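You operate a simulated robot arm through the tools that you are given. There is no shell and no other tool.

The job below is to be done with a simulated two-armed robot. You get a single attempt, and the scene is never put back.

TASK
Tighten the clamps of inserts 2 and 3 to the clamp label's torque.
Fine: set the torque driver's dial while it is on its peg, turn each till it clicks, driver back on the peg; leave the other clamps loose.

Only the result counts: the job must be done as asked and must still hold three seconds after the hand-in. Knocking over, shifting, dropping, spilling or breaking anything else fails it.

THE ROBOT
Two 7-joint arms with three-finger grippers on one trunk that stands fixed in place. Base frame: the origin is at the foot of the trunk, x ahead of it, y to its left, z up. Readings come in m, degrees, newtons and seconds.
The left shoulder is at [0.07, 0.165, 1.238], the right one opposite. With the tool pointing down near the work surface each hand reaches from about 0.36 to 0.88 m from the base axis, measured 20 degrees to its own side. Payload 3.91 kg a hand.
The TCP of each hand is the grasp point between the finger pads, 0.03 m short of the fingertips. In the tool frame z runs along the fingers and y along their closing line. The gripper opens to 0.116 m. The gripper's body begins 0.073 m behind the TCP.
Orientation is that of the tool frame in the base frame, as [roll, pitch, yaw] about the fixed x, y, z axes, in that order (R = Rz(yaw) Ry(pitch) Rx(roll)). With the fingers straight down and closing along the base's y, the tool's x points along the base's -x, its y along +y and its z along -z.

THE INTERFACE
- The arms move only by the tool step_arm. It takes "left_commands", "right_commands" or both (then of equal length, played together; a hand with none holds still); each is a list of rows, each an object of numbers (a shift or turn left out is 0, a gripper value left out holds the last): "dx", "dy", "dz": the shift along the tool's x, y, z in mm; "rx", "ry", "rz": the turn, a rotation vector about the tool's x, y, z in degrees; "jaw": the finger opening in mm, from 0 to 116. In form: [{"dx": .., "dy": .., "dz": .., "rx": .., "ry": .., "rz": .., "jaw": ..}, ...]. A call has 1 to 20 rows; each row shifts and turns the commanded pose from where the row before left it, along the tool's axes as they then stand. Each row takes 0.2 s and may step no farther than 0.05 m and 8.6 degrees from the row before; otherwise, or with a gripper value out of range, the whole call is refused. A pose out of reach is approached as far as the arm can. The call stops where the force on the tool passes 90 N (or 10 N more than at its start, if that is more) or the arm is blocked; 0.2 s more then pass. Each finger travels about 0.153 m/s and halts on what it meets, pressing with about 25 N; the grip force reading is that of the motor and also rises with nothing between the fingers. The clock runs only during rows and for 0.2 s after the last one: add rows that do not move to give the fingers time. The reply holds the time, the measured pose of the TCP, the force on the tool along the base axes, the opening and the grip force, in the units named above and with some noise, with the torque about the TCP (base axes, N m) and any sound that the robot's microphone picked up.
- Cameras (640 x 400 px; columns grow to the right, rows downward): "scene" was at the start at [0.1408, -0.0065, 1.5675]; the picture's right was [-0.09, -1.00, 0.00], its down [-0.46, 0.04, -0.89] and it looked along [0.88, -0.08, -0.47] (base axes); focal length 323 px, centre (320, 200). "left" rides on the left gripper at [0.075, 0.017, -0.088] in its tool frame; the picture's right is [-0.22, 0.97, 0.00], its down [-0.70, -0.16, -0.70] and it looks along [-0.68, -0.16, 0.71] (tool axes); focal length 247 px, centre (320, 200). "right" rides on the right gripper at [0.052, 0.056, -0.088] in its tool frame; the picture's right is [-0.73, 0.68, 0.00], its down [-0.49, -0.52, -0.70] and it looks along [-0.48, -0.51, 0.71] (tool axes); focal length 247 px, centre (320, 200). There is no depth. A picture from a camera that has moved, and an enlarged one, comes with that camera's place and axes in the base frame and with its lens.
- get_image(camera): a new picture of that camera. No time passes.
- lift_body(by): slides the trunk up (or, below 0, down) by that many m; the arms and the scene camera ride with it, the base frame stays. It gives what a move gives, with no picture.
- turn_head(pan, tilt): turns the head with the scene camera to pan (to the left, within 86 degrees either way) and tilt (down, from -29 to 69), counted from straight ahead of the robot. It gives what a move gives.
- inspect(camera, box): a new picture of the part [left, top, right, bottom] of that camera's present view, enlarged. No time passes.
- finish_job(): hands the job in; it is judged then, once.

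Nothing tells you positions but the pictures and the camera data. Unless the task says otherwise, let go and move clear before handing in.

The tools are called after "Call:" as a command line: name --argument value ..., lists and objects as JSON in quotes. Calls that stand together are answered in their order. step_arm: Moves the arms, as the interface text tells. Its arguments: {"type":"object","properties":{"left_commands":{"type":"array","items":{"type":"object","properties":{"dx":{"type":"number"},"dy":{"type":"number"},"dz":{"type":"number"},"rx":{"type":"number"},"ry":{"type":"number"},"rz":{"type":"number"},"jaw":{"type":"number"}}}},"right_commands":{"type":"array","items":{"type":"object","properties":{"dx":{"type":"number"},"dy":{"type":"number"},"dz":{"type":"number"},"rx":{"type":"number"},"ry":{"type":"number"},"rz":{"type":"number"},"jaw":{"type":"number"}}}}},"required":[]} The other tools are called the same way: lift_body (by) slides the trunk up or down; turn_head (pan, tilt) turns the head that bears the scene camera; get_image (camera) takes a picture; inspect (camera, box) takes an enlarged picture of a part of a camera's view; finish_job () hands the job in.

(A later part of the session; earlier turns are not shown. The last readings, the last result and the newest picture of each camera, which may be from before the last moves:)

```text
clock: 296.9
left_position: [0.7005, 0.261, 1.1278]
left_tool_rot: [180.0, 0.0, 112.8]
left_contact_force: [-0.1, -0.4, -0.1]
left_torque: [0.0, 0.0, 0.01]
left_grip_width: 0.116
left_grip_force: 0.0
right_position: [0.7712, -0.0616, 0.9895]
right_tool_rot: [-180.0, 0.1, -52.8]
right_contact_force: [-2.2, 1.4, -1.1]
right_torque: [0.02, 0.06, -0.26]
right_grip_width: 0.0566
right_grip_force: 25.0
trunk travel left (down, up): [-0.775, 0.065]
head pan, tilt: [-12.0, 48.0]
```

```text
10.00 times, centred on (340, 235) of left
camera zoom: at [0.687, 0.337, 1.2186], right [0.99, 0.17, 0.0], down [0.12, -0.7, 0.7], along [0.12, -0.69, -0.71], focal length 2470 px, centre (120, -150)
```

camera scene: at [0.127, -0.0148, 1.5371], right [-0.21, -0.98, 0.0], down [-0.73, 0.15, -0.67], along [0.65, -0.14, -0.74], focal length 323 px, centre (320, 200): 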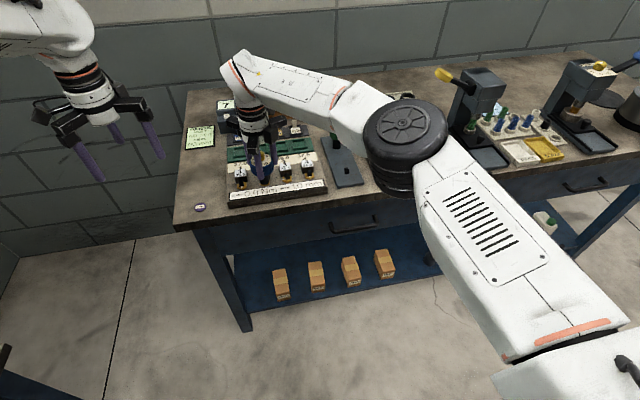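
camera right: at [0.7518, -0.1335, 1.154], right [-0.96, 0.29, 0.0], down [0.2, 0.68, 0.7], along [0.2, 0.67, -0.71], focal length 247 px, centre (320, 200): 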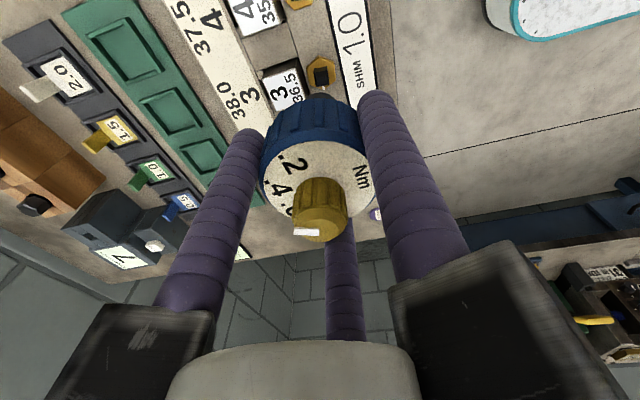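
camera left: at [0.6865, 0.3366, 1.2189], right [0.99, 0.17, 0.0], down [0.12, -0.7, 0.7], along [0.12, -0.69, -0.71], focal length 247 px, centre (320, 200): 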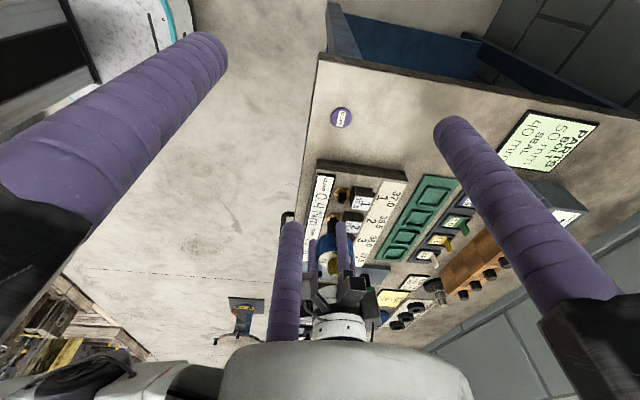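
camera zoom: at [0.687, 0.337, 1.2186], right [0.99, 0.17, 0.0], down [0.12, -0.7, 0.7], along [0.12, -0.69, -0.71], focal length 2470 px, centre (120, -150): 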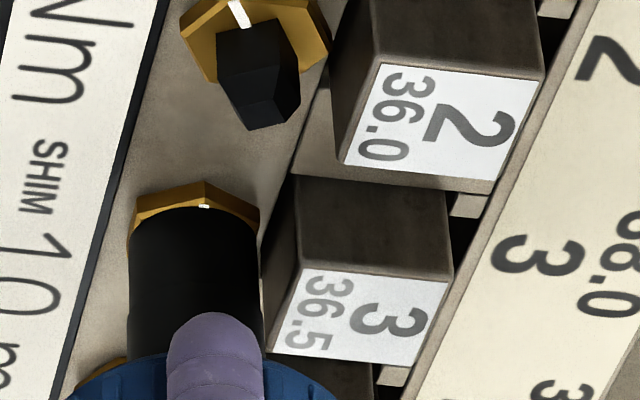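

Backing off clamp 3 works but is slow (about 0.5°/s). I'll continue patiently.

Call:
step_arm --right_commands '[{"rz": -1.2}, {"rz": -1.2}, {"rz": -1.2}, {"rz": -1.2}, {"rz": -1.2}, {"rz": -1.2}, {"rz": -1.2}, {"rz": -1.2}, {"rz": -1.2}, {"rz": -1.2}, {"rz": -1.2}, {"rz": -1.2}, {"rz": -1.2}, {"rz": -1.2}, {"rz": -1.2}, {"rz": -1.2}, {"rz": -1.2}, {"rz": -1.2}, {"rz": -1.2}, {"rz": -1.2}]'

Call:
step_arm --right_commands '[{"rz": -1.2}, {"rz": -1.2}, {"rz": -1.2}, {"rz": -1.2}, {"rz": -1.2}, {"rz": -1.2}, {"rz": -1.2}, {"rz": -1.2}, {"rz": -1.2}, {"rz": -1.2}, {"rz": -1.2}, {"rz": -1.2}, {"rz": -1.2}, {"rz": -1.2}, {"rz": -1.2}, {"rz": -1.2}, {"rz": -1.2}, {"rz": -1.2}, {"rz": -1.2}, {"rz": -1.2}]'

Call:
step_arm --right_commands '[{"rz": -1.2}, {"rz": -1.2}, {"rz": -1.2}, {"rz": -1.2}, {"rz": -1.2}, {"rz": -1.2}, {"rz": -1.2}, {"rz": -1.2}, {"rz": -1.2}, {"rz": -1.2}, {"rz": -1.2}, {"rz": -1.2}, {"rz": -1.2}, {"rz": -1.2}, {"rz": -1.2}, {"rz": -1.2}, {"rz": -1.2}, {"rz": -1.2}, {}, {}]'

Call:
inspect --camera "left" --box '[320, 215, 360, 255]'

```text
clock: 301.1
left_position: [0.7016, 0.2612, 1.1288]
left_tool_rot: [179.9, 0.0, 112.8]
left_contact_force: [0.8, -0.1, 0.0]
left_torque: [0.0, 0.03, -0.01]
left_grip_width: 0.1157
left_grip_force: 0.0
right_position: [0.772, -0.0618, 0.9904]
right_tool_rot: [-179.9, 0.0, -28.8]
right_contact_force: [-0.8, -0.7, -0.2]
right_torque: [0.13, -0.04, -0.29]
right_grip_width: 0.0569
right_grip_force: 25.1
trunk travel left (down, up): [-0.775, 0.065]
head pan, tilt: [-12.0, 48.0]
```

```text
clock: 305.4
left_position: [0.7018, 0.2611, 1.129]
left_tool_rot: [-179.9, 0.0, 112.9]
left_contact_force: [0.8, -0.3, -0.2]
left_torque: [-0.03, 0.01, 0.0]
left_grip_width: 0.1162
left_grip_force: 0.1
right_position: [0.7712, -0.0621, 0.9899]
right_tool_rot: [-180.0, 0.0, -4.7]
right_contact_force: [-1.0, -0.1, 0.0]
right_torque: [0.13, -0.02, -0.26]
right_grip_width: 0.0568
right_grip_force: 25.4
trunk travel left (down, up): [-0.775, 0.065]
head pan, tilt: [-12.0, 48.0]
```

```text
clock: 309.6
left_position: [0.7004, 0.2604, 1.1284]
left_tool_rot: [-179.9, 0.0, 112.8]
left_contact_force: [0.4, -0.3, -0.1]
left_torque: [0.06, -0.02, 0.02]
left_grip_width: 0.1159
left_grip_force: 0.0
right_position: [0.7706, -0.0621, 0.9904]
right_tool_rot: [-179.9, 0.0, 16.8]
right_contact_force: [0.2, 1.7, 1.4]
right_torque: [-0.01, 0.06, -0.14]
right_grip_width: 0.0571
right_grip_force: 25.1
trunk travel left (down, up): [-0.775, 0.065]
head pan, tilt: [-12.0, 48.0]
```

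```text
10.00 times, centred on (340, 235) of left
camera zoom: at [0.687, 0.3371, 1.2185], right [0.99, 0.17, 0.0], down [0.12, -0.7, 0.7], along [0.12, -0.69, -0.71], focal length 2470 px, centre (120, -150)
```

zoom: 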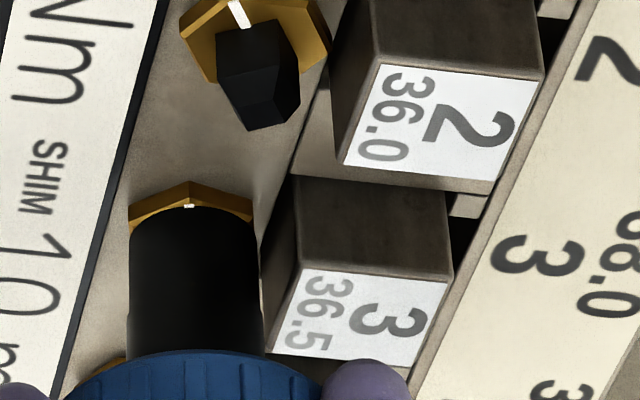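

Call:
step_arm --right_commands '[{"jaw": 62}, {"jaw": 76}, {"rz": 8.6}, {"rz": 8.6}, {"rz": 8.6}, {"rz": 8.6}, {"rz": 8.6}, {"rz": 8.6}, {"rz": 8.6}, {"rz": 8.6}, {"rz": 8.6}, {"rz": 8.6}, {"rz": 8.6}, {"rz": 8.6}, {"rz": 8.6}, {"rz": 8.6}, {"rz": 8.6}, {"rz": 8.6}, {}]'

Call:
step_arm --right_commands '[{"rz": 8}, {}, {"jaw": 62}, {"jaw": 54}, {"jaw": 48}, {}, {}, {"rz": -1.2}, {"rz": -1.2}, {"rz": -1.2}, {"rz": -1.2}, {"rz": -1.2}, {"rz": -1.2}, {"rz": -1.2}, {"rz": -1.2}, {"rz": -1.2}, {"rz": -1.2}, {"rz": -1.2}, {"rz": -1.2}]'

Call:
step_arm --right_commands '[{"rz": -1.2}, {"rz": -1.2}, {"rz": -1.2}, {"rz": -1.2}, {"rz": -1.2}, {"rz": -1.2}, {"rz": -1.2}, {"rz": -1.2}, {"rz": -1.2}, {"rz": -1.2}, {"rz": -1.2}, {"rz": -1.2}, {"rz": -1.2}, {"rz": -1.2}, {"rz": -1.2}, {"rz": -1.2}, {"rz": -1.2}, {"rz": -1.2}, {"rz": -1.2}, {"rz": -1.2}]'

Call:
step_arm --right_commands '[{"rz": -1.2}, {"rz": -1.2}, {"rz": -1.2}, {"rz": -1.2}, {"rz": -1.2}, {"rz": -1.2}, {"rz": -1.2}, {"rz": -1.2}, {"rz": -1.2}, {"rz": -1.2}, {"rz": -1.2}, {"rz": -1.2}, {"rz": -1.2}, {"rz": -1.2}, {"rz": -1.2}, {"rz": -1.2}, {"rz": -1.2}, {"rz": -1.2}, {"rz": -1.2}, {"rz": -1.2}]'

Call:
inspect --camera "left" --box '[320, 215, 360, 255]'

```text
clock: 313.6
left_position: [0.7012, 0.2618, 1.1298]
left_tool_rot: [180.0, 0.0, 112.8]
left_contact_force: [0.3, 0.2, 0.2]
left_torque: [-0.02, -0.01, 0.01]
left_grip_width: 0.1158
left_grip_force: 0.1
right_position: [0.7708, -0.0619, 0.9905]
right_tool_rot: [-180.0, 0.0, -121.0]
right_contact_force: [0.5, 0.0, 0.1]
right_torque: [0.01, 0.03, 0.02]
right_grip_width: 0.0761
right_grip_force: 0.0
trunk travel left (down, up): [-0.775, 0.065]
head pan, tilt: [-12.0, 48.0]
```

```text
clock: 317.6
left_position: [0.7008, 0.2606, 1.1288]
left_tool_rot: [-180.0, 0.0, 112.9]
left_contact_force: [-0.6, 0.1, 0.3]
left_torque: [-0.02, 0.01, 0.01]
left_grip_width: 0.1161
left_grip_force: 0.0
right_position: [0.7725, -0.0615, 0.9907]
right_tool_rot: [-180.0, -0.1, -114.4]
right_contact_force: [-1.5, -0.8, 0.8]
right_torque: [0.07, 0.02, -0.24]
right_grip_width: 0.0569
right_grip_force: 24.7
trunk travel left (down, up): [-0.775, 0.065]
head pan, tilt: [-12.0, 48.0]
```

```text
clock: 321.8
left_position: [0.6994, 0.2607, 1.1303]
left_tool_rot: [-179.9, 0.0, 112.8]
left_contact_force: [0.4, 0.4, -0.6]
left_torque: [-0.01, 0.02, -0.01]
left_grip_width: 0.1161
left_grip_force: 0.1
right_position: [0.771, -0.0607, 0.991]
right_tool_rot: [179.9, 0.1, -90.3]
right_contact_force: [-3.2, -0.5, 2.2]
right_torque: [0.06, 0.1, -0.28]
right_grip_width: 0.0568
right_grip_force: 25.6
trunk travel left (down, up): [-0.775, 0.065]
head pan, tilt: [-12.0, 48.0]
```

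```text
clock: 325.9
left_position: [0.7009, 0.261, 1.1275]
left_tool_rot: [179.9, 0.0, 112.8]
left_contact_force: [0.1, -0.4, 0.0]
left_torque: [0.05, -0.01, 0.0]
left_grip_width: 0.1159
left_grip_force: 0.0
right_position: [0.7712, -0.0605, 0.9898]
right_tool_rot: [180.0, 0.0, -66.4]
right_contact_force: [1.1, -0.2, 4.6]
right_torque: [0.01, -0.05, -0.19]
right_grip_width: 0.0572
right_grip_force: 24.9
trunk travel left (down, up): [-0.775, 0.065]
head pan, tilt: [-12.0, 48.0]
```

```text
10.00 times, centred on (340, 235) of left
camera zoom: at [0.687, 0.337, 1.2186], right [0.99, 0.17, 0.0], down [0.12, -0.7, 0.7], along [0.12, -0.69, -0.71], focal length 2470 px, centre (120, -150)
```

zoom: 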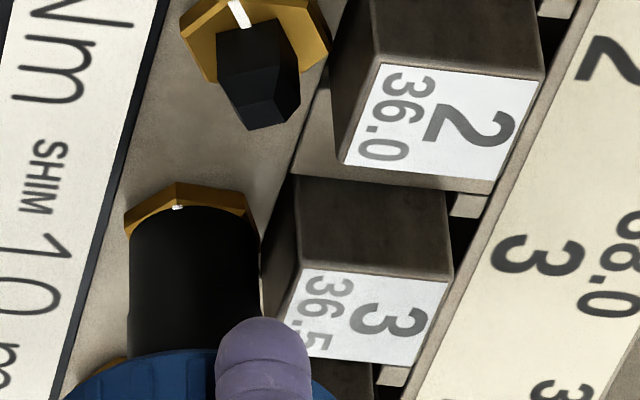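

Call:
step_arm --right_commands '[{"rz": -1}, {"rz": -1}, {"rz": -1}, {"rz": -1}, {"rz": -1}, {"rz": -1}, {"rz": -1}, {"rz": -1}, {"rz": -1}, {"rz": -1}, {"rz": -1}, {"rz": -1}, {"rz": -1}, {"rz": -1}, {"rz": -1}, {"rz": -1}, {"rz": -1}, {"rz": -1}, {"rz": -1}, {"rz": -1}]'

Call:
step_arm --right_commands '[{"rz": -1}, {"rz": -1}, {"rz": -1}, {"rz": -1}, {"rz": -1}, {"rz": -1}, {"rz": -1}, {"rz": -1}, {"rz": -1}, {"rz": -1}, {"rz": -1}, {"rz": -1}, {"rz": -1}, {"rz": -1}, {"rz": -1}, {"rz": -1}, {"rz": -1}, {"rz": -1}, {"rz": -1}, {"rz": -1}]'

Call:
step_arm --right_commands '[{"rz": -1}, {"rz": -1}, {"rz": -1}, {"rz": -1}, {"rz": -1}, {"rz": -1}, {"rz": -1}, {"rz": -1}, {"rz": -1}, {"rz": -1}, {"rz": -1}, {"rz": -1}, {"rz": -1}, {"rz": -1}, {"rz": -1}, {"rz": -1}, {"rz": -1}, {"rz": -1}, {"rz": -1}, {"rz": -1}]'

Call:
step_arm --right_commands '[{"rz": -1}, {"rz": -1}, {"rz": -1}, {"rz": -1}, {"rz": -1}, {"rz": -1}, {"rz": -1}, {"rz": -1}, {"rz": -1}, {"rz": -1}, {"rz": -1}, {"rz": -1}, {"rz": -1}, {"rz": -1}, {"rz": -1}, {"rz": -1}, {"rz": -1}, {"rz": -1}, {"rz": -1}, {"rz": -1}]'

Call:
inspect --camera "left" --box '[320, 215, 360, 255]'

```text
clock: 330.1
left_position: [0.7006, 0.2606, 1.1293]
left_tool_rot: [-180.0, -0.1, 112.8]
left_contact_force: [0.2, 0.4, -0.2]
left_torque: [-0.02, -0.03, 0.0]
left_grip_width: 0.1161
left_grip_force: 0.1
right_position: [0.7719, -0.0604, 0.9908]
right_tool_rot: [180.0, 0.0, -46.4]
right_contact_force: [1.0, -0.1, 2.4]
right_torque: [-0.02, 0.06, -0.21]
right_grip_width: 0.0568
right_grip_force: 24.6
trunk travel left (down, up): [-0.775, 0.065]
head pan, tilt: [-12.0, 48.0]
```

```text
clock: 334.4
left_position: [0.7011, 0.2622, 1.1293]
left_tool_rot: [-179.9, -0.1, 112.9]
left_contact_force: [-0.3, -0.7, -0.7]
left_torque: [0.0, 0.0, -0.02]
left_grip_width: 0.1159
left_grip_force: 0.1
right_position: [0.7717, -0.062, 0.99]
right_tool_rot: [-180.0, -0.1, -26.4]
right_contact_force: [0.4, 0.9, 1.9]
right_torque: [0.02, 0.07, -0.15]
right_grip_width: 0.0567
right_grip_force: 25.2
trunk travel left (down, up): [-0.775, 0.065]
head pan, tilt: [-12.0, 48.0]
```

```text
clock: 338.6
left_position: [0.7012, 0.2611, 1.1291]
left_tool_rot: [179.9, 0.0, 112.8]
left_contact_force: [0.2, -0.6, -0.4]
left_torque: [0.0, 0.02, -0.02]
left_grip_width: 0.1159
left_grip_force: 0.1
right_position: [0.7721, -0.0613, 0.9905]
right_tool_rot: [180.0, -0.1, -6.4]
right_contact_force: [-0.3, 2.9, 0.0]
right_torque: [0.07, 0.0, -0.19]
right_grip_width: 0.0569
right_grip_force: 24.5
trunk travel left (down, up): [-0.775, 0.065]
head pan, tilt: [-12.0, 48.0]
```

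```text
clock: 342.8
left_position: [0.7009, 0.2615, 1.1291]
left_tool_rot: [-179.9, 0.0, 112.7]
left_contact_force: [-0.6, -0.4, -0.7]
left_torque: [-0.02, -0.02, -0.01]
left_grip_width: 0.1159
left_grip_force: 0.1
right_position: [0.7725, -0.0626, 0.9904]
right_tool_rot: [180.0, 0.0, 13.6]
right_contact_force: [-1.1, 2.2, -1.1]
right_torque: [0.07, 0.0, -0.09]
right_grip_width: 0.0569
right_grip_force: 25.4
trunk travel left (down, up): [-0.775, 0.065]
head pan, tilt: [-12.0, 48.0]
```

```text
10.00 times, centred on (340, 235) of left
camera zoom: at [0.6871, 0.3371, 1.2184], right [0.99, 0.17, 0.0], down [0.12, -0.7, 0.7], along [0.12, -0.69, -0.71], focal length 2470 px, centre (120, -150)
```

zoom: 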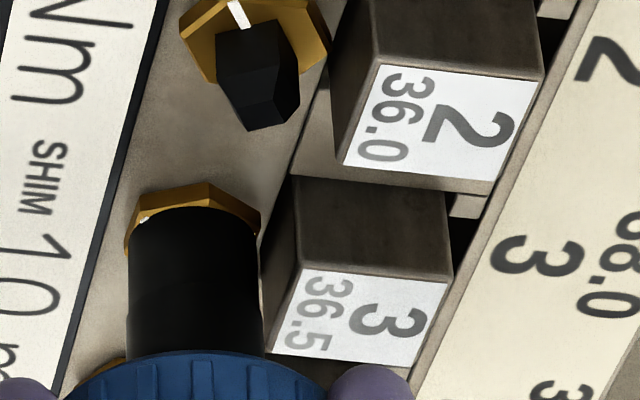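

Clamp 3 is free again (≈37°). I'll bring it fully back to its loose stop, then retighten cleanly.

Call:
step_arm --right_commands '[{"rz": 1}, {"jaw": 62}, {"jaw": 76}, {"rz": 8.6}, {"rz": 8.6}, {"rz": 8.6}, {"rz": 8.6}, {"rz": 8.6}, {"rz": 8.6}, {"rz": 8.6}, {}, {"jaw": 62}, {"jaw": 54}, {"jaw": 48}, {}, {}]'

Call:
step_arm --right_commands '[{"rz": -5}, {"rz": -5}, {"rz": -5}, {"rz": -5}, {"rz": -5}, {"rz": -5}, {"rz": -5}, {"rz": -5}, {"rz": -5}]'

Call:
inspect --camera "left" --box '[320, 215, 360, 255]'

Call:
inspect --camera "scene" --box '[260, 130, 320, 190]'

```text
clock: 346.1
left_position: [0.7007, 0.2612, 1.129]
left_tool_rot: [-180.0, 0.0, 112.8]
left_contact_force: [0.2, -0.4, 0.0]
left_torque: [0.04, 0.0, 0.02]
left_grip_width: 0.1162
left_grip_force: 0.0
right_position: [0.7716, -0.0613, 0.9908]
right_tool_rot: [180.0, 0.0, -47.6]
right_contact_force: [-1.5, 0.2, 0.6]
right_torque: [0.0, 0.0, 0.01]
right_grip_width: 0.0569
right_grip_force: 24.6
trunk travel left (down, up): [-0.775, 0.065]
head pan, tilt: [-12.0, 48.0]
```

```text
clock: 348.1
left_position: [0.7009, 0.2612, 1.1284]
left_tool_rot: [180.0, 0.0, 112.8]
left_contact_force: [-0.8, 0.3, -0.2]
left_torque: [0.01, -0.03, 0.01]
left_grip_width: 0.116
left_grip_force: 0.1
right_position: [0.7716, -0.0621, 0.9902]
right_tool_rot: [180.0, 0.1, -2.5]
right_contact_force: [-1.1, 0.9, 1.9]
right_torque: [0.19, -0.03, -0.27]
right_grip_width: 0.0568
right_grip_force: 25.4
trunk travel left (down, up): [-0.775, 0.065]
head pan, tilt: [-12.0, 48.0]
```

```text
10.00 times, centred on (340, 235) of left
camera zoom: at [0.6869, 0.3369, 1.2187], right [0.99, 0.17, 0.0], down [0.12, -0.7, 0.7], along [0.12, -0.69, -0.71], focal length 2470 px, centre (120, -150)
```

zoom: 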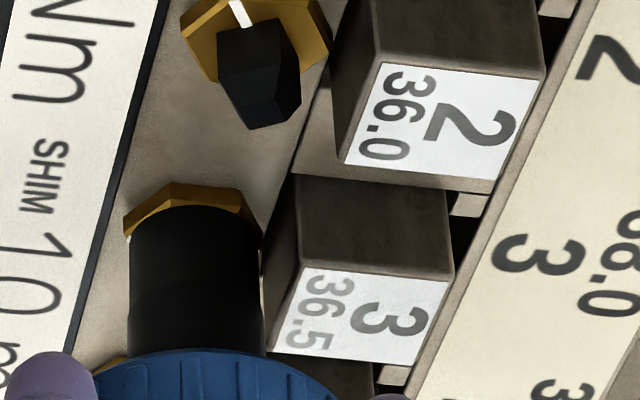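

```text
6.67 times, centred on (290, 160) of scene
camera zoom: at [0.1265, -0.015, 1.5371], right [-0.21, -0.98, 0.0], down [-0.73, 0.15, -0.67], along [0.65, -0.14, -0.74], focal length 2151 px, centre (520, 467)
```

zoom: 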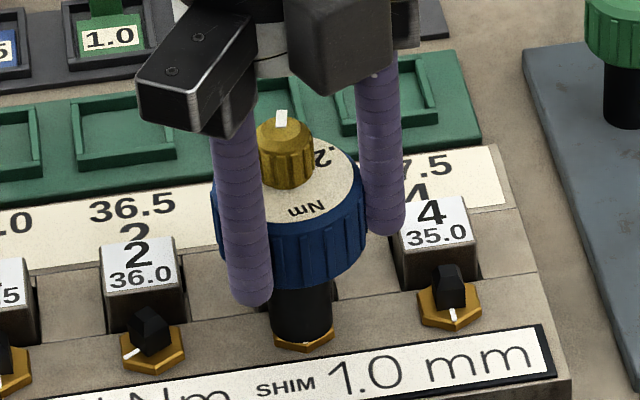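

Clamp 3 is back at its loose stop. Regripping centred at the far end of the wrist's range for one clean tightening pass.

Call:
step_arm --right_commands '[{"rz": 2}, {}, {}, {"jaw": 62}, {"jaw": 76}, {}, {"rz": -7}, {"rz": -7}, {"rz": -6}, {}, {}]'

Call:
inspect --camera "right" --box '[230, 60, 410, 260]'

```text
clock: 350.6
left_position: [0.7012, 0.2618, 1.1295]
left_tool_rot: [179.9, 0.0, 112.8]
left_contact_force: [0.3, 0.6, 0.0]
left_torque: [0.03, -0.01, -0.02]
left_grip_width: 0.1161
left_grip_force: 0.1
right_position: [0.7721, -0.0614, 0.9903]
right_tool_rot: [-179.9, -0.1, 15.3]
right_contact_force: [0.4, 0.1, 0.3]
right_torque: [-0.01, 0.01, -0.01]
right_grip_width: 0.0764
right_grip_force: 0.0
trunk travel left (down, up): [-0.775, 0.065]
head pan, tilt: [-12.0, 48.0]
```

```text
2.00 times, centred on (320, 160) of right
camera zoom: at [0.8375, -0.1017, 1.0793], right [-0.53, -0.85, 0.0], down [-0.61, 0.38, 0.7], along [-0.6, 0.37, -0.71], focal length 494 px, centre (320, 280)
```

zoom: 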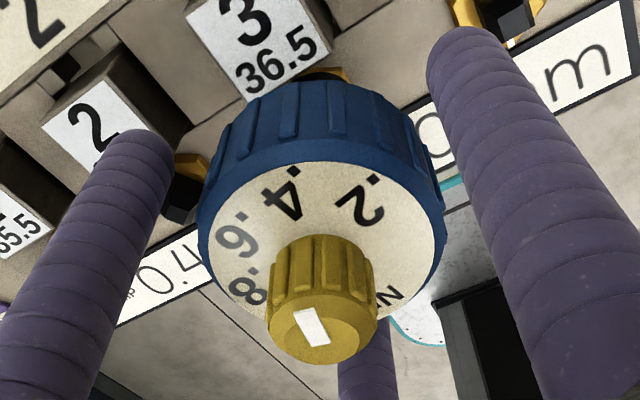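

The dial angle is hard to judge this close, so I'll rise briefly to verify it's still on .4 before tightening.

Call:
step_arm --right_commands '[{"jaw": 100}, {"dz": -30}, {"dz": -30}, {"dz": -30}, {"dz": -20}, {}]'

Call:
inspect --camera "right" --box '[270, 40, 370, 130]'

```text
clock: 351.9
left_position: [0.7021, 0.2608, 1.1277]
left_tool_rot: [-180.0, -0.1, 112.9]
left_contact_force: [-0.5, -0.5, 0.3]
left_torque: [-0.04, 0.02, 0.0]
left_grip_width: 0.1159
left_grip_force: 0.0
right_position: [0.7731, -0.0617, 1.1003]
right_tool_rot: [-180.0, 0.0, 15.3]
right_contact_force: [-0.7, -0.1, -0.7]
right_torque: [0.04, -0.02, 0.04]
right_grip_width: 0.1002
right_grip_force: 0.0
trunk travel left (down, up): [-0.775, 0.065]
head pan, tilt: [-12.0, 48.0]
```

```text
4.44 times, centred on (320, 85) of right
camera zoom: at [0.8377, -0.1024, 1.1886], right [-0.53, -0.85, 0.0], down [-0.61, 0.38, 0.7], along [-0.6, 0.37, -0.71], focal length 1098 px, centre (320, 711)
```

zoom: 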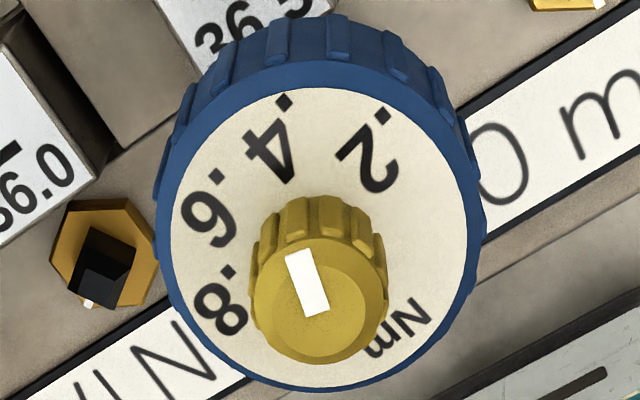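

The dial is exactly on .4 (mark -161.9° vs label -161.8°). Descending, gripping, and tightening clamp 3 in one smooth clean pass.

Call:
step_arm --right_commands '[{"dx": -1.0, "dy": -1.0}, {"dz": 30}, {"dz": 30}, {"dz": 30}, {"dz": 20}, {}, {"jaw": 75}, {"jaw": 62}, {"jaw": 54}, {"jaw": 48}, {}, {}]'

Call:
step_arm --right_commands '[{"rz": 8}, {"rz": 8}, {"rz": 8}, {"rz": 8}, {"rz": 8}, {"rz": 8}]'

Call:
inspect --camera "left" --box '[320, 215, 360, 255]'

```text
clock: 354.6
left_position: [0.701, 0.262, 1.1287]
left_tool_rot: [179.9, 0.0, 112.8]
left_contact_force: [0.1, 0.9, 0.1]
left_torque: [-0.01, -0.01, -0.01]
left_grip_width: 0.1161
left_grip_force: 0.0
right_position: [0.7703, -0.0623, 0.9906]
right_tool_rot: [-180.0, 0.0, 15.4]
right_contact_force: [7.4, -0.7, 3.6]
right_torque: [-0.02, -0.43, -0.04]
right_grip_width: 0.0574
right_grip_force: 25.1
trunk travel left (down, up): [-0.775, 0.065]
head pan, tilt: [-12.0, 48.0]
```

```text
clock: 355.9
left_position: [0.7011, 0.2609, 1.1283]
left_tool_rot: [179.9, 0.0, 112.8]
left_contact_force: [0.4, -0.6, 0.3]
left_torque: [0.01, 0.0, -0.03]
left_grip_width: 0.1159
left_grip_force: 0.1
right_position: [0.7707, -0.0603, 0.9899]
right_tool_rot: [180.0, 0.1, -32.9]
right_contact_force: [5.1, 0.9, 0.2]
right_torque: [0.03, -0.19, 0.1]
right_grip_width: 0.057
right_grip_force: 25.6
trunk travel left (down, up): [-0.775, 0.065]
head pan, tilt: [-12.0, 48.0]
```

```text
10.00 times, centred on (340, 235) of left
camera zoom: at [0.6877, 0.3369, 1.2181], right [0.99, 0.17, 0.0], down [0.12, -0.7, 0.7], along [0.12, -0.69, -0.71], focal length 2470 px, centre (120, -150)
```

zoom: 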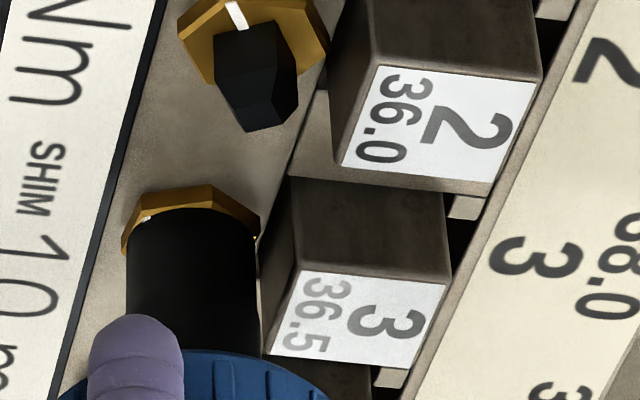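

Call:
step_arm --right_commands '[{"dx": 0.8, "dy": -0.5}, {"rz": 4}, {"rz": 4}, {"rz": 4}, {"rz": 4}]'

Call:
step_arm --right_commands '[{"rz": 4}, {"rz": 4}, {"rz": 4}]'

Call:
step_arm --right_commands '[{"rz": 4}, {"rz": 4}, {"rz": 4}]'

Call:
inspect --camera "left" --box '[320, 215, 360, 255]'

```text
clock: 357.1
left_position: [0.7009, 0.2601, 1.1291]
left_tool_rot: [-180.0, 0.0, 112.9]
left_contact_force: [0.2, 0.8, 0.1]
left_torque: [0.01, 0.05, -0.01]
left_grip_width: 0.1162
left_grip_force: 0.0
right_position: [0.7709, -0.0599, 0.9901]
right_tool_rot: [179.9, 0.0, -48.6]
right_contact_force: [-2.4, -2.6, -2.9]
right_torque: [0.02, 0.18, 0.21]
right_grip_width: 0.0571
right_grip_force: 25.0
trunk travel left (down, up): [-0.775, 0.065]
head pan, tilt: [-12.0, 48.0]
```

```text
clock: 357.9
left_position: [0.7006, 0.2606, 1.1296]
left_tool_rot: [-180.0, 0.0, 112.9]
left_contact_force: [0.2, 0.4, -0.1]
left_torque: [-0.03, 0.0, 0.02]
left_grip_width: 0.1159
left_grip_force: 0.1
right_position: [0.7714, -0.0609, 0.989]
right_tool_rot: [-180.0, 0.0, -60.6]
right_contact_force: [-3.9, -2.1, -5.0]
right_torque: [0.06, 0.23, 0.29]
right_grip_width: 0.0569
right_grip_force: 24.8
trunk travel left (down, up): [-0.775, 0.065]
head pan, tilt: [-12.0, 48.0]
```

```text
clock: 358.8
left_position: [0.7008, 0.2612, 1.1292]
left_tool_rot: [179.9, 0.0, 112.8]
left_contact_force: [0.1, 0.3, -0.5]
left_torque: [0.0, -0.01, 0.01]
left_grip_width: 0.1159
left_grip_force: 0.0
right_position: [0.772, -0.0605, 0.9906]
right_tool_rot: [179.9, 0.1, -72.7]
right_contact_force: [-1.7, -1.0, -4.4]
right_torque: [0.1, 0.07, 0.29]
right_grip_width: 0.0572
right_grip_force: 25.0
trunk travel left (down, up): [-0.775, 0.065]
head pan, tilt: [-12.0, 48.0]
```

```text
10.00 times, centred on (340, 235) of left
camera zoom: at [0.6875, 0.3367, 1.2184], right [0.99, 0.17, 0.0], down [0.12, -0.7, 0.7], along [0.12, -0.69, -0.71], focal length 2470 px, centre (120, -150)
```

zoom: 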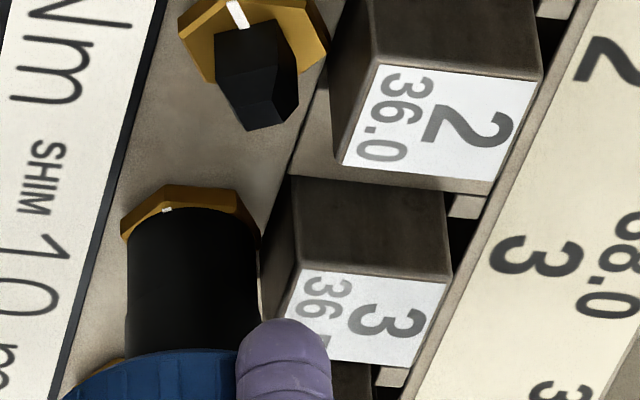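

Clamp 3 also levels off at ≈57° with the same clean plateau (0.29 reading ≈ 0.4 Nm in motion). One short full-speed burst to listen for the click.

Call:
step_arm --right_commands '[{"rz": 8.6}, {"rz": 8.6}, {"rz": 8.6}, {"rz": 8.6}]'

Call:
inspect --camera "left" --box '[320, 215, 360, 255]'

```text
clock: 359.8
left_position: [0.701, 0.2608, 1.1288]
left_tool_rot: [180.0, 0.0, 112.8]
left_contact_force: [0.5, -0.4, 0.8]
left_torque: [0.02, 0.0, 0.04]
left_grip_width: 0.116
left_grip_force: 0.0
right_position: [0.7722, -0.0613, 0.9896]
right_tool_rot: [-179.9, -0.1, -107.2]
right_contact_force: [0.6, -2.0, -1.4]
right_torque: [0.01, -0.14, 0.32]
right_grip_width: 0.0568
right_grip_force: 25.0
trunk travel left (down, up): [-0.775, 0.065]
head pan, tilt: [-12.0, 48.0]
```

```text
10.00 times, centred on (340, 235) of left
camera zoom: at [0.6875, 0.3365, 1.2184], right [0.99, 0.17, 0.0], down [0.12, -0.7, 0.7], along [0.12, -0.69, -0.71], focal length 2470 px, centre (120, -150)
```

zoom: 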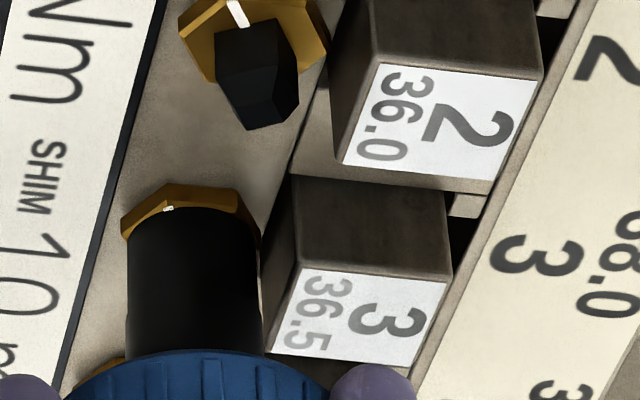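

Still silent. One cheap remaining variation: a pure downward push (about 10 N) with no side load while the clutch slips.

Call:
step_arm --right_commands '[{"dz": 1.5}, {"dz": 1.5}]'

Call:
step_arm --right_commands '[{"rz": 6}, {"rz": 6}, {"rz": 6}]'

```text
clock: 360.4
left_position: [0.6988, 0.262, 1.1303]
left_tool_rot: [180.0, 0.0, 112.7]
left_contact_force: [0.7, -0.4, 0.1]
left_torque: [-0.03, -0.01, -0.02]
left_grip_width: 0.1159
left_grip_force: 0.1
right_position: [0.7709, -0.0616, 0.9894]
right_tool_rot: [-179.8, 0.1, -107.1]
right_contact_force: [2.0, -4.2, 11.8]
right_torque: [-0.21, -0.14, 0.12]
right_grip_width: 0.0568
right_grip_force: 25.1
trunk travel left (down, up): [-0.775, 0.065]
head pan, tilt: [-12.0, 48.0]
```

```text
clock: 361.1
left_position: [0.6998, 0.2603, 1.1285]
left_tool_rot: [179.9, 0.0, 112.8]
left_contact_force: [-0.2, 0.3, -0.3]
left_torque: [0.01, 0.0, 0.04]
left_grip_width: 0.1161
left_grip_force: 0.1
right_position: [0.7705, -0.0614, 0.9893]
right_tool_rot: [-179.9, 0.2, -125.2]
right_contact_force: [7.9, -4.7, 19.7]
right_torque: [-0.08, -0.54, 0.2]
right_grip_width: 0.0574
right_grip_force: 25.0
trunk travel left (down, up): [-0.775, 0.065]
head pan, tilt: [-12.0, 48.0]
```

No click again. I'll relieve the press, let the torque relax, lift off and measure clamp 3's angle.

Call:
step_arm --right_commands '[{"dz": -3}, {"dz": -1.5}, {}, {}, {}, {}, {}, {"dz": -4}, {"dz": -6}, {"dz": -20}, {"dz": -25}, {"dz": -16}, {}]'

Call:
inspect --camera "right" --box '[280, 50, 360, 110]'

Call:
inspect --camera "scene" --box '[230, 150, 320, 210]'

```text
clock: 363.9
left_position: [0.7015, 0.261, 1.1289]
left_tool_rot: [-180.0, 0.1, 112.7]
left_contact_force: [0.0, -0.6, 0.1]
left_torque: [-0.01, -0.01, -0.01]
left_grip_width: 0.116
left_grip_force: 0.0
right_position: [0.7723, -0.0605, 1.0618]
right_tool_rot: [-180.0, 0.0, -125.0]
right_contact_force: [-0.4, -0.2, -1.6]
right_torque: [0.04, 0.03, -0.01]
right_grip_width: 0.0568
right_grip_force: 25.6
trunk travel left (down, up): [-0.775, 0.065]
head pan, tilt: [-12.0, 48.0]
```

```text
6.67 times, centred on (320, 80) of right
camera zoom: at [0.6963, -0.0712, 1.1514], right [-0.14, 0.99, 0.0], down [0.71, 0.1, 0.7], along [0.69, 0.1, -0.71], focal length 1646 px, centre (320, 1000)
```

zoom: 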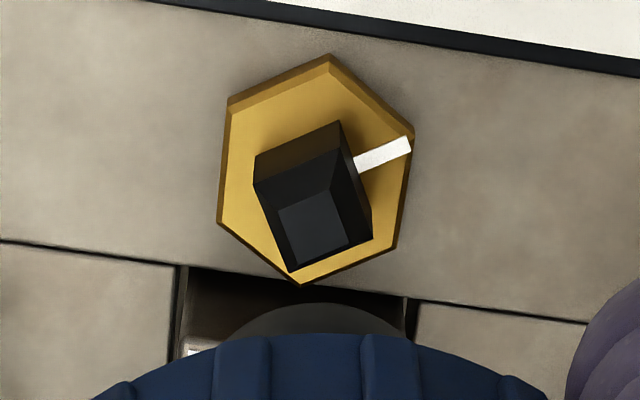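

```text
6.67 times, centred on (275, 180) of scene
camera zoom: at [0.1278, -0.015, 1.537], right [-0.21, -0.98, 0.0], down [-0.73, 0.15, -0.67], along [0.65, -0.14, -0.74], focal length 2151 px, centre (620, 333)
```

zoom: 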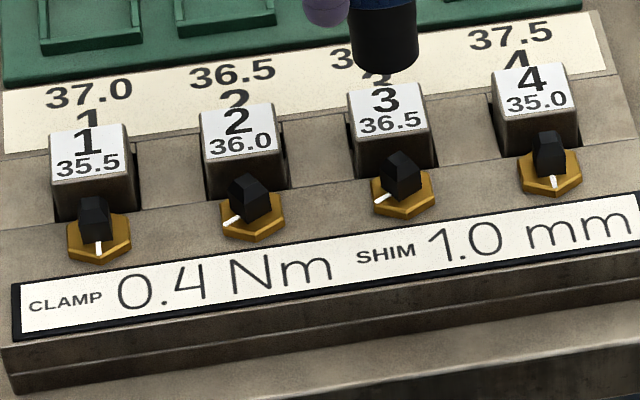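

Clamp 3 ended at ≈60.2°, a touch beyond clamp 2's 57.5° because of my extra slipping. I'll redo it once more from loose with minimal slip, so both match the clean 0.4 Nm point.

Call:
step_arm --right_commands '[{"dz": 30}, {"dz": 25}, {"dz": 10}, {"dz": 5}, {}, {"jaw": 62}, {"jaw": 72}, {}, {"jaw": 62}, {"jaw": 54}, {"jaw": 48}, {}, {}]'

Call:
step_arm --right_commands '[{"rz": -1.5}, {"rz": -1.5}, {"rz": -1.5}, {"rz": -1.5}, {"rz": -1.5}, {"rz": -1.5}, {"rz": -1.5}, {"rz": -1.5}, {"rz": -1.5}, {"rz": -1.5}, {"rz": -1.5}, {"rz": -1.5}, {"rz": -1.5}, {"rz": -1.5}, {"rz": -1.5}, {"rz": -1.5}, {"rz": -1.5}, {"rz": -1.5}, {"rz": -1.5}, {"rz": -1.5}]'

Call:
inspect --camera "left" --box '[320, 215, 360, 255]'

```text
clock: 366.8
left_position: [0.7005, 0.2611, 1.1298]
left_tool_rot: [-180.0, -0.1, 112.8]
left_contact_force: [-0.3, 0.4, 0.3]
left_torque: [0.01, 0.04, 0.02]
left_grip_width: 0.1158
left_grip_force: 0.1
right_position: [0.7713, -0.0618, 0.9934]
right_tool_rot: [179.9, 0.0, -125.0]
right_contact_force: [-0.5, -0.3, 0.0]
right_torque: [-0.03, 0.04, -0.01]
right_grip_width: 0.0571
right_grip_force: 25.2
trunk travel left (down, up): [-0.775, 0.065]
head pan, tilt: [-12.0, 48.0]
```

```text
clock: 370.9
left_position: [0.7009, 0.2612, 1.1295]
left_tool_rot: [-179.9, -0.1, 112.8]
left_contact_force: [-0.5, -0.7, 0.2]
left_torque: [-0.02, 0.01, 0.02]
left_grip_width: 0.1159
left_grip_force: 0.1
right_position: [0.7706, -0.0615, 0.9924]
right_tool_rot: [-180.0, 0.0, -95.1]
right_contact_force: [2.5, -4.3, 5.6]
right_torque: [-0.26, -0.15, -0.2]
right_grip_width: 0.0567
right_grip_force: 24.8
trunk travel left (down, up): [-0.775, 0.065]
head pan, tilt: [-12.0, 48.0]
```

```text
10.00 times, centred on (340, 235) of left
camera zoom: at [0.6869, 0.3364, 1.2188], right [0.99, 0.17, 0.0], down [0.12, -0.7, 0.7], along [0.12, -0.69, -0.71], focal length 2470 px, centre (120, -150)
```

zoom: 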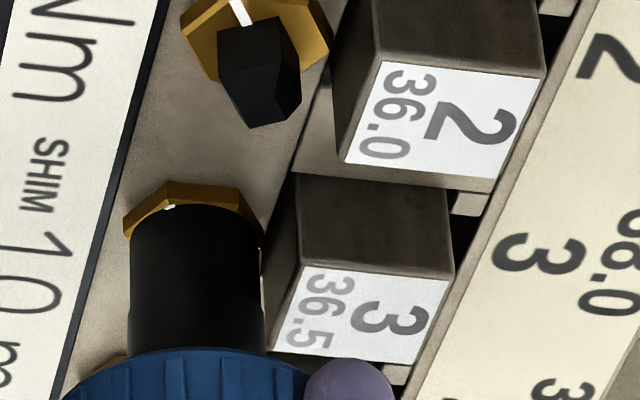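

Call:
step_arm --right_commands '[{"rz": -2}, {"rz": -2}, {"rz": -2}, {"rz": -2}, {"rz": -2}, {"rz": -2}, {"rz": -2}, {"rz": -2}, {"rz": -2}, {"rz": -2}, {"rz": -2}, {"rz": -2}, {"rz": -2}, {"rz": -2}, {"rz": -2}, {"rz": -2}, {"rz": -2}, {"rz": -2}, {"rz": -2}, {"rz": -2}]'

Call:
step_arm --right_commands '[{"rz": -3}, {"rz": -3}, {"rz": -3}, {"rz": -3}, {"rz": -3}, {"rz": -3}, {"rz": -3}, {"rz": -3}, {"rz": -3}, {"rz": -3}, {"rz": -3}, {"rz": -3}, {"rz": -3}, {"rz": -3}, {"rz": -3}, {"rz": -3}, {"rz": -3}, {"rz": -3}]'

Call:
inspect --camera "left" --box '[320, 215, 360, 255]'

```text
clock: 375.1
left_position: [0.7009, 0.2611, 1.1294]
left_tool_rot: [-179.9, 0.1, 112.8]
left_contact_force: [-1.0, -0.1, -0.2]
left_torque: [-0.01, 0.0, 0.02]
left_grip_width: 0.116
left_grip_force: 0.1
right_position: [0.7704, -0.0614, 0.993]
right_tool_rot: [180.0, 0.0, -55.0]
right_contact_force: [3.0, -4.5, 8.1]
right_torque: [-0.21, -0.15, -0.12]
right_grip_width: 0.0568
right_grip_force: 25.3
trunk travel left (down, up): [-0.775, 0.065]
head pan, tilt: [-12.0, 48.0]
```

```text
clock: 378.9
left_position: [0.7009, 0.261, 1.1291]
left_tool_rot: [-180.0, 0.0, 112.7]
left_contact_force: [0.2, -0.1, -0.1]
left_torque: [-0.01, -0.05, 0.01]
left_grip_width: 0.116
left_grip_force: 0.1
right_position: [0.7719, -0.062, 0.9925]
right_tool_rot: [180.0, -0.1, -1.0]
right_contact_force: [2.7, -4.4, 4.2]
right_torque: [-0.26, -0.02, -0.24]
right_grip_width: 0.0569
right_grip_force: 25.2
trunk travel left (down, up): [-0.775, 0.065]
head pan, tilt: [-12.0, 48.0]
```

```text
10.00 times, centred on (340, 235) of left
camera zoom: at [0.6871, 0.3362, 1.2187], right [0.99, 0.17, 0.0], down [0.12, -0.7, 0.7], along [0.12, -0.69, -0.71], focal length 2470 px, centre (120, -150)
```

zoom: 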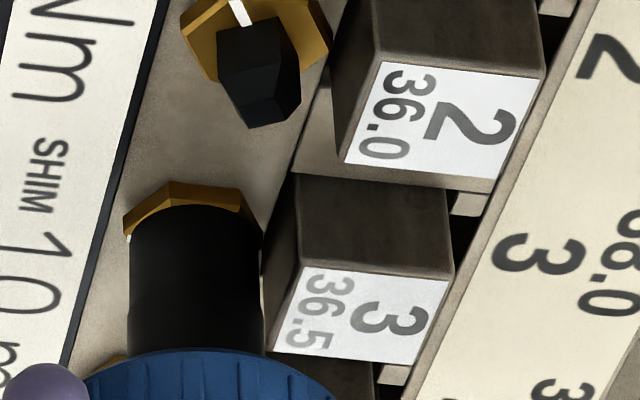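

Back at the loose stop. Regrip centred, then one uninterrupted pass (about 88°) that just reaches the clutch limit.

Call:
step_arm --right_commands '[{"rz": 2}, {}, {}, {"jaw": 62}, {"jaw": 76}, {}, {"dz": 2}, {"rz": -6}, {"rz": -6}, {"rz": -6}, {}, {"jaw": 64}, {"jaw": 54}, {"jaw": 48}, {}, {}]'

Call:
inspect --camera "left" --box '[320, 215, 360, 255]'

```text
clock: 382.4
left_position: [0.7004, 0.2603, 1.1285]
left_tool_rot: [180.0, 0.0, 112.8]
left_contact_force: [0.3, -0.6, 1.1]
left_torque: [0.03, -0.04, 0.02]
left_grip_width: 0.1158
left_grip_force: 0.1
right_position: [0.7713, -0.0608, 0.9914]
right_tool_rot: [180.0, -0.1, 14.9]
right_contact_force: [0.4, -1.3, 0.9]
right_torque: [-0.04, -0.02, -0.02]
right_grip_width: 0.0569
right_grip_force: 24.7
trunk travel left (down, up): [-0.775, 0.065]
head pan, tilt: [-12.0, 48.0]
```

```text
10.00 times, centred on (340, 235) of left
camera zoom: at [0.6872, 0.3367, 1.2186], right [0.99, 0.17, 0.0], down [0.12, -0.7, 0.7], along [0.12, -0.69, -0.71], focal length 2470 px, centre (120, -150)
```

zoom: 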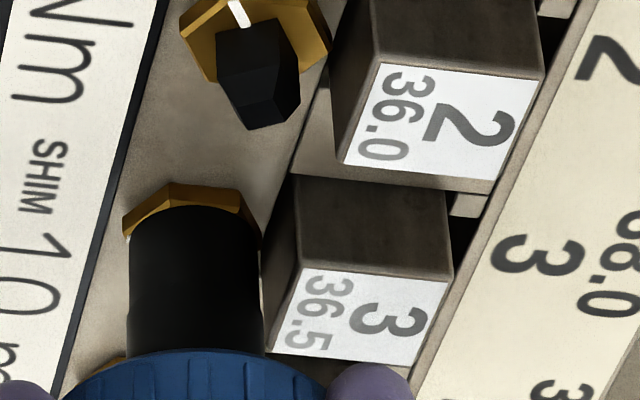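

Call:
step_arm --right_commands '[{"rz": 8}, {"rz": 8}, {"rz": 8}, {"rz": 8}, {"rz": 8}, {"rz": 8}, {"rz": 8}, {"rz": 8}, {"rz": 8}, {"rz": 8}, {"rz": 8}]'

Call:
inspect --camera "left" --box '[320, 215, 360, 255]'

```text
clock: 384.8
left_position: [0.7014, 0.2614, 1.129]
left_tool_rot: [-180.0, 0.0, 112.7]
left_contact_force: [0.3, 0.2, -0.8]
left_torque: [0.02, 0.02, -0.01]
left_grip_width: 0.116
left_grip_force: 0.0
right_position: [0.7713, -0.0616, 0.9907]
right_tool_rot: [179.9, 0.0, -73.2]
right_contact_force: [3.2, -3.3, 1.1]
right_torque: [-0.04, -0.29, 0.25]
right_grip_width: 0.057
right_grip_force: 24.8
trunk travel left (down, up): [-0.775, 0.065]
head pan, tilt: [-12.0, 48.0]
```

```text
10.00 times, centred on (340, 235) of left
camera zoom: at [0.6874, 0.3364, 1.2185], right [0.99, 0.17, 0.0], down [0.12, -0.7, 0.7], along [0.12, -0.69, -0.71], focal length 2470 px, centre (120, -150)
```

zoom: 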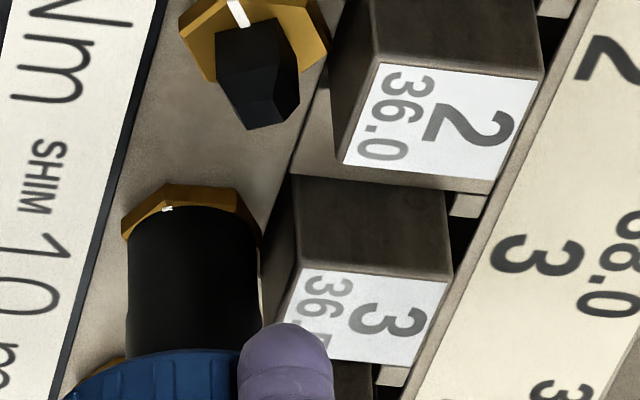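

Call:
step_arm --right_commands '[{"rz": 5}, {"rz": 5}, {"rz": 5}]'

```text
clock: 385.6
left_position: [0.7017, 0.2605, 1.1297]
left_tool_rot: [-180.0, -0.1, 112.7]
left_contact_force: [-0.5, -0.5, -0.8]
left_torque: [-0.03, -0.01, -0.05]
left_grip_width: 0.1161
left_grip_force: 0.0
right_position: [0.771, -0.0612, 0.991]
right_tool_rot: [179.9, 0.1, -88.3]
right_contact_force: [3.1, -4.4, 1.6]
right_torque: [-0.14, -0.28, 0.25]
right_grip_width: 0.057
right_grip_force: 25.4
trunk travel left (down, up): [-0.775, 0.065]
head pan, tilt: [-12.0, 48.0]
```

Plateau confirmed. One last listening idea: if only sounds in the final row get reported, single-row calls would catch a click that multi-row calls hide. I'll try a few single-row turns.

Call:
step_arm --right_commands '[{"rz": 8.6}]'

Call:
step_arm --right_commands '[{"rz": 8.6}]'

Call:
step_arm --right_commands '[{"rz": 8.6}]'

Call:
step_arm --right_commands '[{"rz": 8.6}]'

```text
clock: 385.9
left_position: [0.7004, 0.2602, 1.1286]
left_tool_rot: [-180.0, 0.0, 112.8]
left_contact_force: [-0.6, 0.6, -0.2]
left_torque: [0.0, 0.01, 0.0]
left_grip_width: 0.116
left_grip_force: 0.0
right_position: [0.7706, -0.0611, 0.9901]
right_tool_rot: [180.0, 0.0, -96.8]
right_contact_force: [1.4, -4.6, 1.7]
right_torque: [-0.25, -0.29, 0.33]
right_grip_width: 0.0568
right_grip_force: 25.1
trunk travel left (down, up): [-0.775, 0.065]
head pan, tilt: [-12.0, 48.0]
```

```text
clock: 386.4
left_position: [0.7009, 0.2606, 1.1287]
left_tool_rot: [179.9, 0.0, 112.8]
left_contact_force: [-1.0, -0.8, 0.7]
left_torque: [-0.01, -0.01, -0.01]
left_grip_width: 0.1161
left_grip_force: 0.1
right_position: [0.7719, -0.0605, 0.9908]
right_tool_rot: [-180.0, 0.0, -105.4]
right_contact_force: [2.0, -4.6, 2.0]
right_torque: [-0.22, -0.24, 0.31]
right_grip_width: 0.057
right_grip_force: 25.2
trunk travel left (down, up): [-0.775, 0.065]
head pan, tilt: [-12.0, 48.0]
```

```text
clock: 386.8
left_position: [0.701, 0.2595, 1.1288]
left_tool_rot: [-180.0, 0.0, 112.9]
left_contact_force: [-0.2, -0.8, -1.4]
left_torque: [-0.04, 0.0, -0.01]
left_grip_width: 0.1162
left_grip_force: 0.0
right_position: [0.7712, -0.0615, 0.9896]
right_tool_rot: [180.0, 0.0, -114.0]
right_contact_force: [2.4, -4.4, 2.7]
right_torque: [-0.22, -0.22, 0.27]
right_grip_width: 0.0568
right_grip_force: 25.2
trunk travel left (down, up): [-0.775, 0.065]
head pan, tilt: [-12.0, 48.0]
```

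```text
clock: 387.1
left_position: [0.6995, 0.26, 1.1295]
left_tool_rot: [179.9, -0.1, 112.8]
left_contact_force: [-0.3, 0.0, 0.6]
left_torque: [0.0, -0.03, -0.02]
left_grip_width: 0.1161
left_grip_force: 0.1
right_position: [0.7713, -0.0619, 0.9909]
right_tool_rot: [-179.9, 0.1, -122.7]
right_contact_force: [2.2, -4.4, 3.2]
right_torque: [-0.26, -0.27, 0.28]
right_grip_width: 0.0569
right_grip_force: 24.6
trunk travel left (down, up): [-0.775, 0.065]
head pan, tilt: [-12.0, 48.0]
```

No click is reported, but both clamps behave identically: the clutch slips at its 0.4 Nm limit. I'll let the torque relax, lift off, and check clamp 3's final angle.

Call:
step_arm --right_commands '[{}, {}, {}, {}, {}, {}, {}, {}, {"dz": -4}, {"dz": -6}, {"dz": -20}, {"dz": -25}, {"dz": -18}, {}]'

Call:
inspect --camera "right" --box '[280, 50, 360, 110]'

Call:
inspect --camera "scene" --box '[230, 150, 320, 210]'

```text
clock: 390.1
left_position: [0.7009, 0.2616, 1.129]
left_tool_rot: [180.0, 0.0, 112.8]
left_contact_force: [-0.1, -0.1, 0.7]
left_torque: [0.01, -0.01, -0.02]
left_grip_width: 0.1159
left_grip_force: 0.0
right_position: [0.7718, -0.0592, 1.065]
right_tool_rot: [-180.0, 0.0, -122.5]
right_contact_force: [0.0, -0.5, -1.7]
right_torque: [0.01, 0.02, -0.01]
right_grip_width: 0.057
right_grip_force: 25.1
trunk travel left (down, up): [-0.775, 0.065]
head pan, tilt: [-12.0, 48.0]
```

```text
6.67 times, centred on (320, 80) of right
camera zoom: at [0.6961, -0.0744, 1.1529], right [-0.18, 0.98, 0.0], down [0.7, 0.13, 0.7], along [0.69, 0.13, -0.71], focal length 1646 px, centre (320, 1000)
```

zoom: 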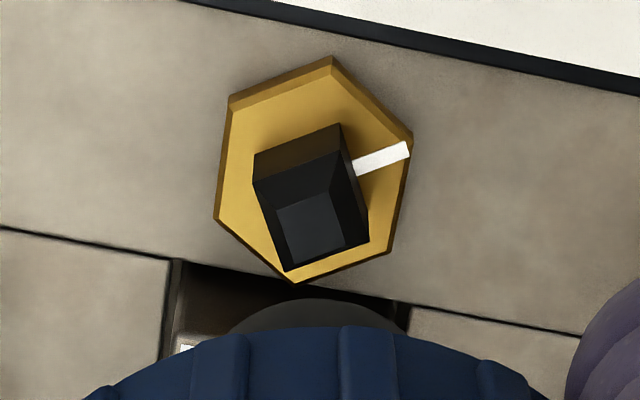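

```text
6.67 times, centred on (275, 180) of scene
camera zoom: at [0.1274, -0.0149, 1.537], right [-0.21, -0.98, 0.0], down [-0.73, 0.15, -0.67], along [0.65, -0.14, -0.74], focal length 2151 px, centre (620, 333)
```

zoom: 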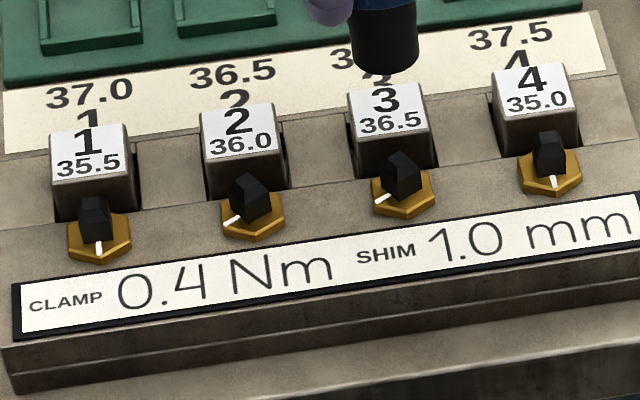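

Clamps 2 and 3 now sit at practically the same angle, with 1 and 4 still at their loose marks. I'll carry the driver back to its peg, turning the socket square to it first.

Call:
step_arm --right_commands '[{"rz": -8.55}, {"rz": -8.55}, {"rz": -8.55}, {"rz": -8.55}, {"rz": -8.55}, {"rz": -8.55}, {"rz": -8.55}, {"dx": 40, "dy": 17}, {"dx": 40, "dy": 17}, {"dx": 40, "dy": 17}, {"dx": 40, "dy": 17}, {}, {}]'

Call:
inspect --camera "right" --box '[290, 50, 350, 100]'

Call:
get_image --camera "scene"

```text
clock: 392.9
left_position: [0.7009, 0.2624, 1.1284]
left_tool_rot: [-180.0, 0.0, 112.8]
left_contact_force: [-0.5, 0.6, -0.2]
left_torque: [-0.02, -0.03, -0.02]
left_grip_width: 0.1162
left_grip_force: 0.1
right_position: [0.7851, -0.2341, 1.0634]
right_tool_rot: [179.9, 0.0, -62.7]
right_contact_force: [-0.1, -0.4, -1.4]
right_torque: [-0.01, 0.01, 0.02]
right_grip_width: 0.0569
right_grip_force: 24.6
trunk travel left (down, up): [-0.775, 0.065]
head pan, tilt: [-12.0, 48.0]
```

```text
8.00 times, centred on (320, 75) of right
camera zoom: at [0.7587, -0.3069, 1.1521], right [-0.94, 0.34, 0.0], down [0.24, 0.67, 0.7], along [0.23, 0.66, -0.71], focal length 1976 px, centre (320, 1200)
```

zoom: 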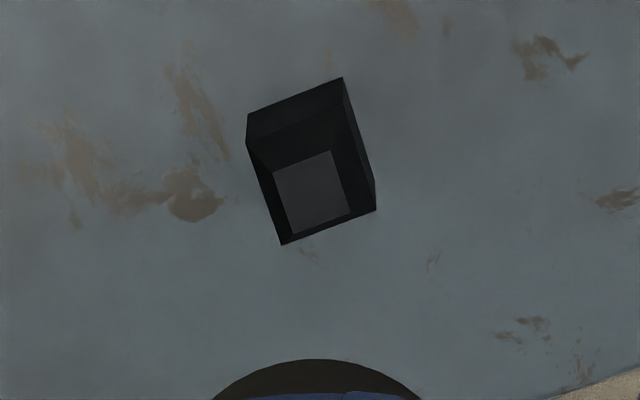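

```text
taken
camera scene: at [0.1273, -0.0149, 1.537], right [-0.21, -0.98, 0.0], down [-0.73, 0.15, -0.67], along [0.65, -0.14, -0.74], focal length 323 px, centre (320, 200)
```

scene: 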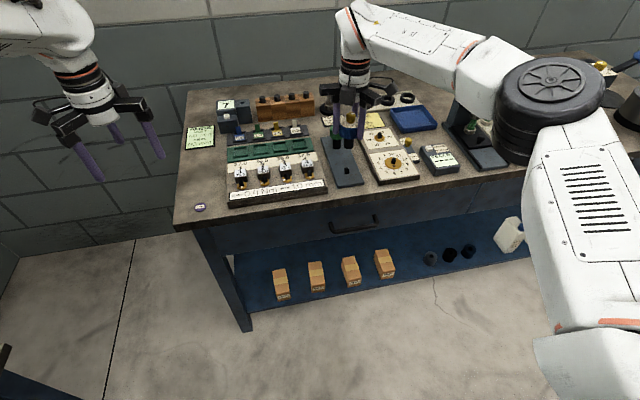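

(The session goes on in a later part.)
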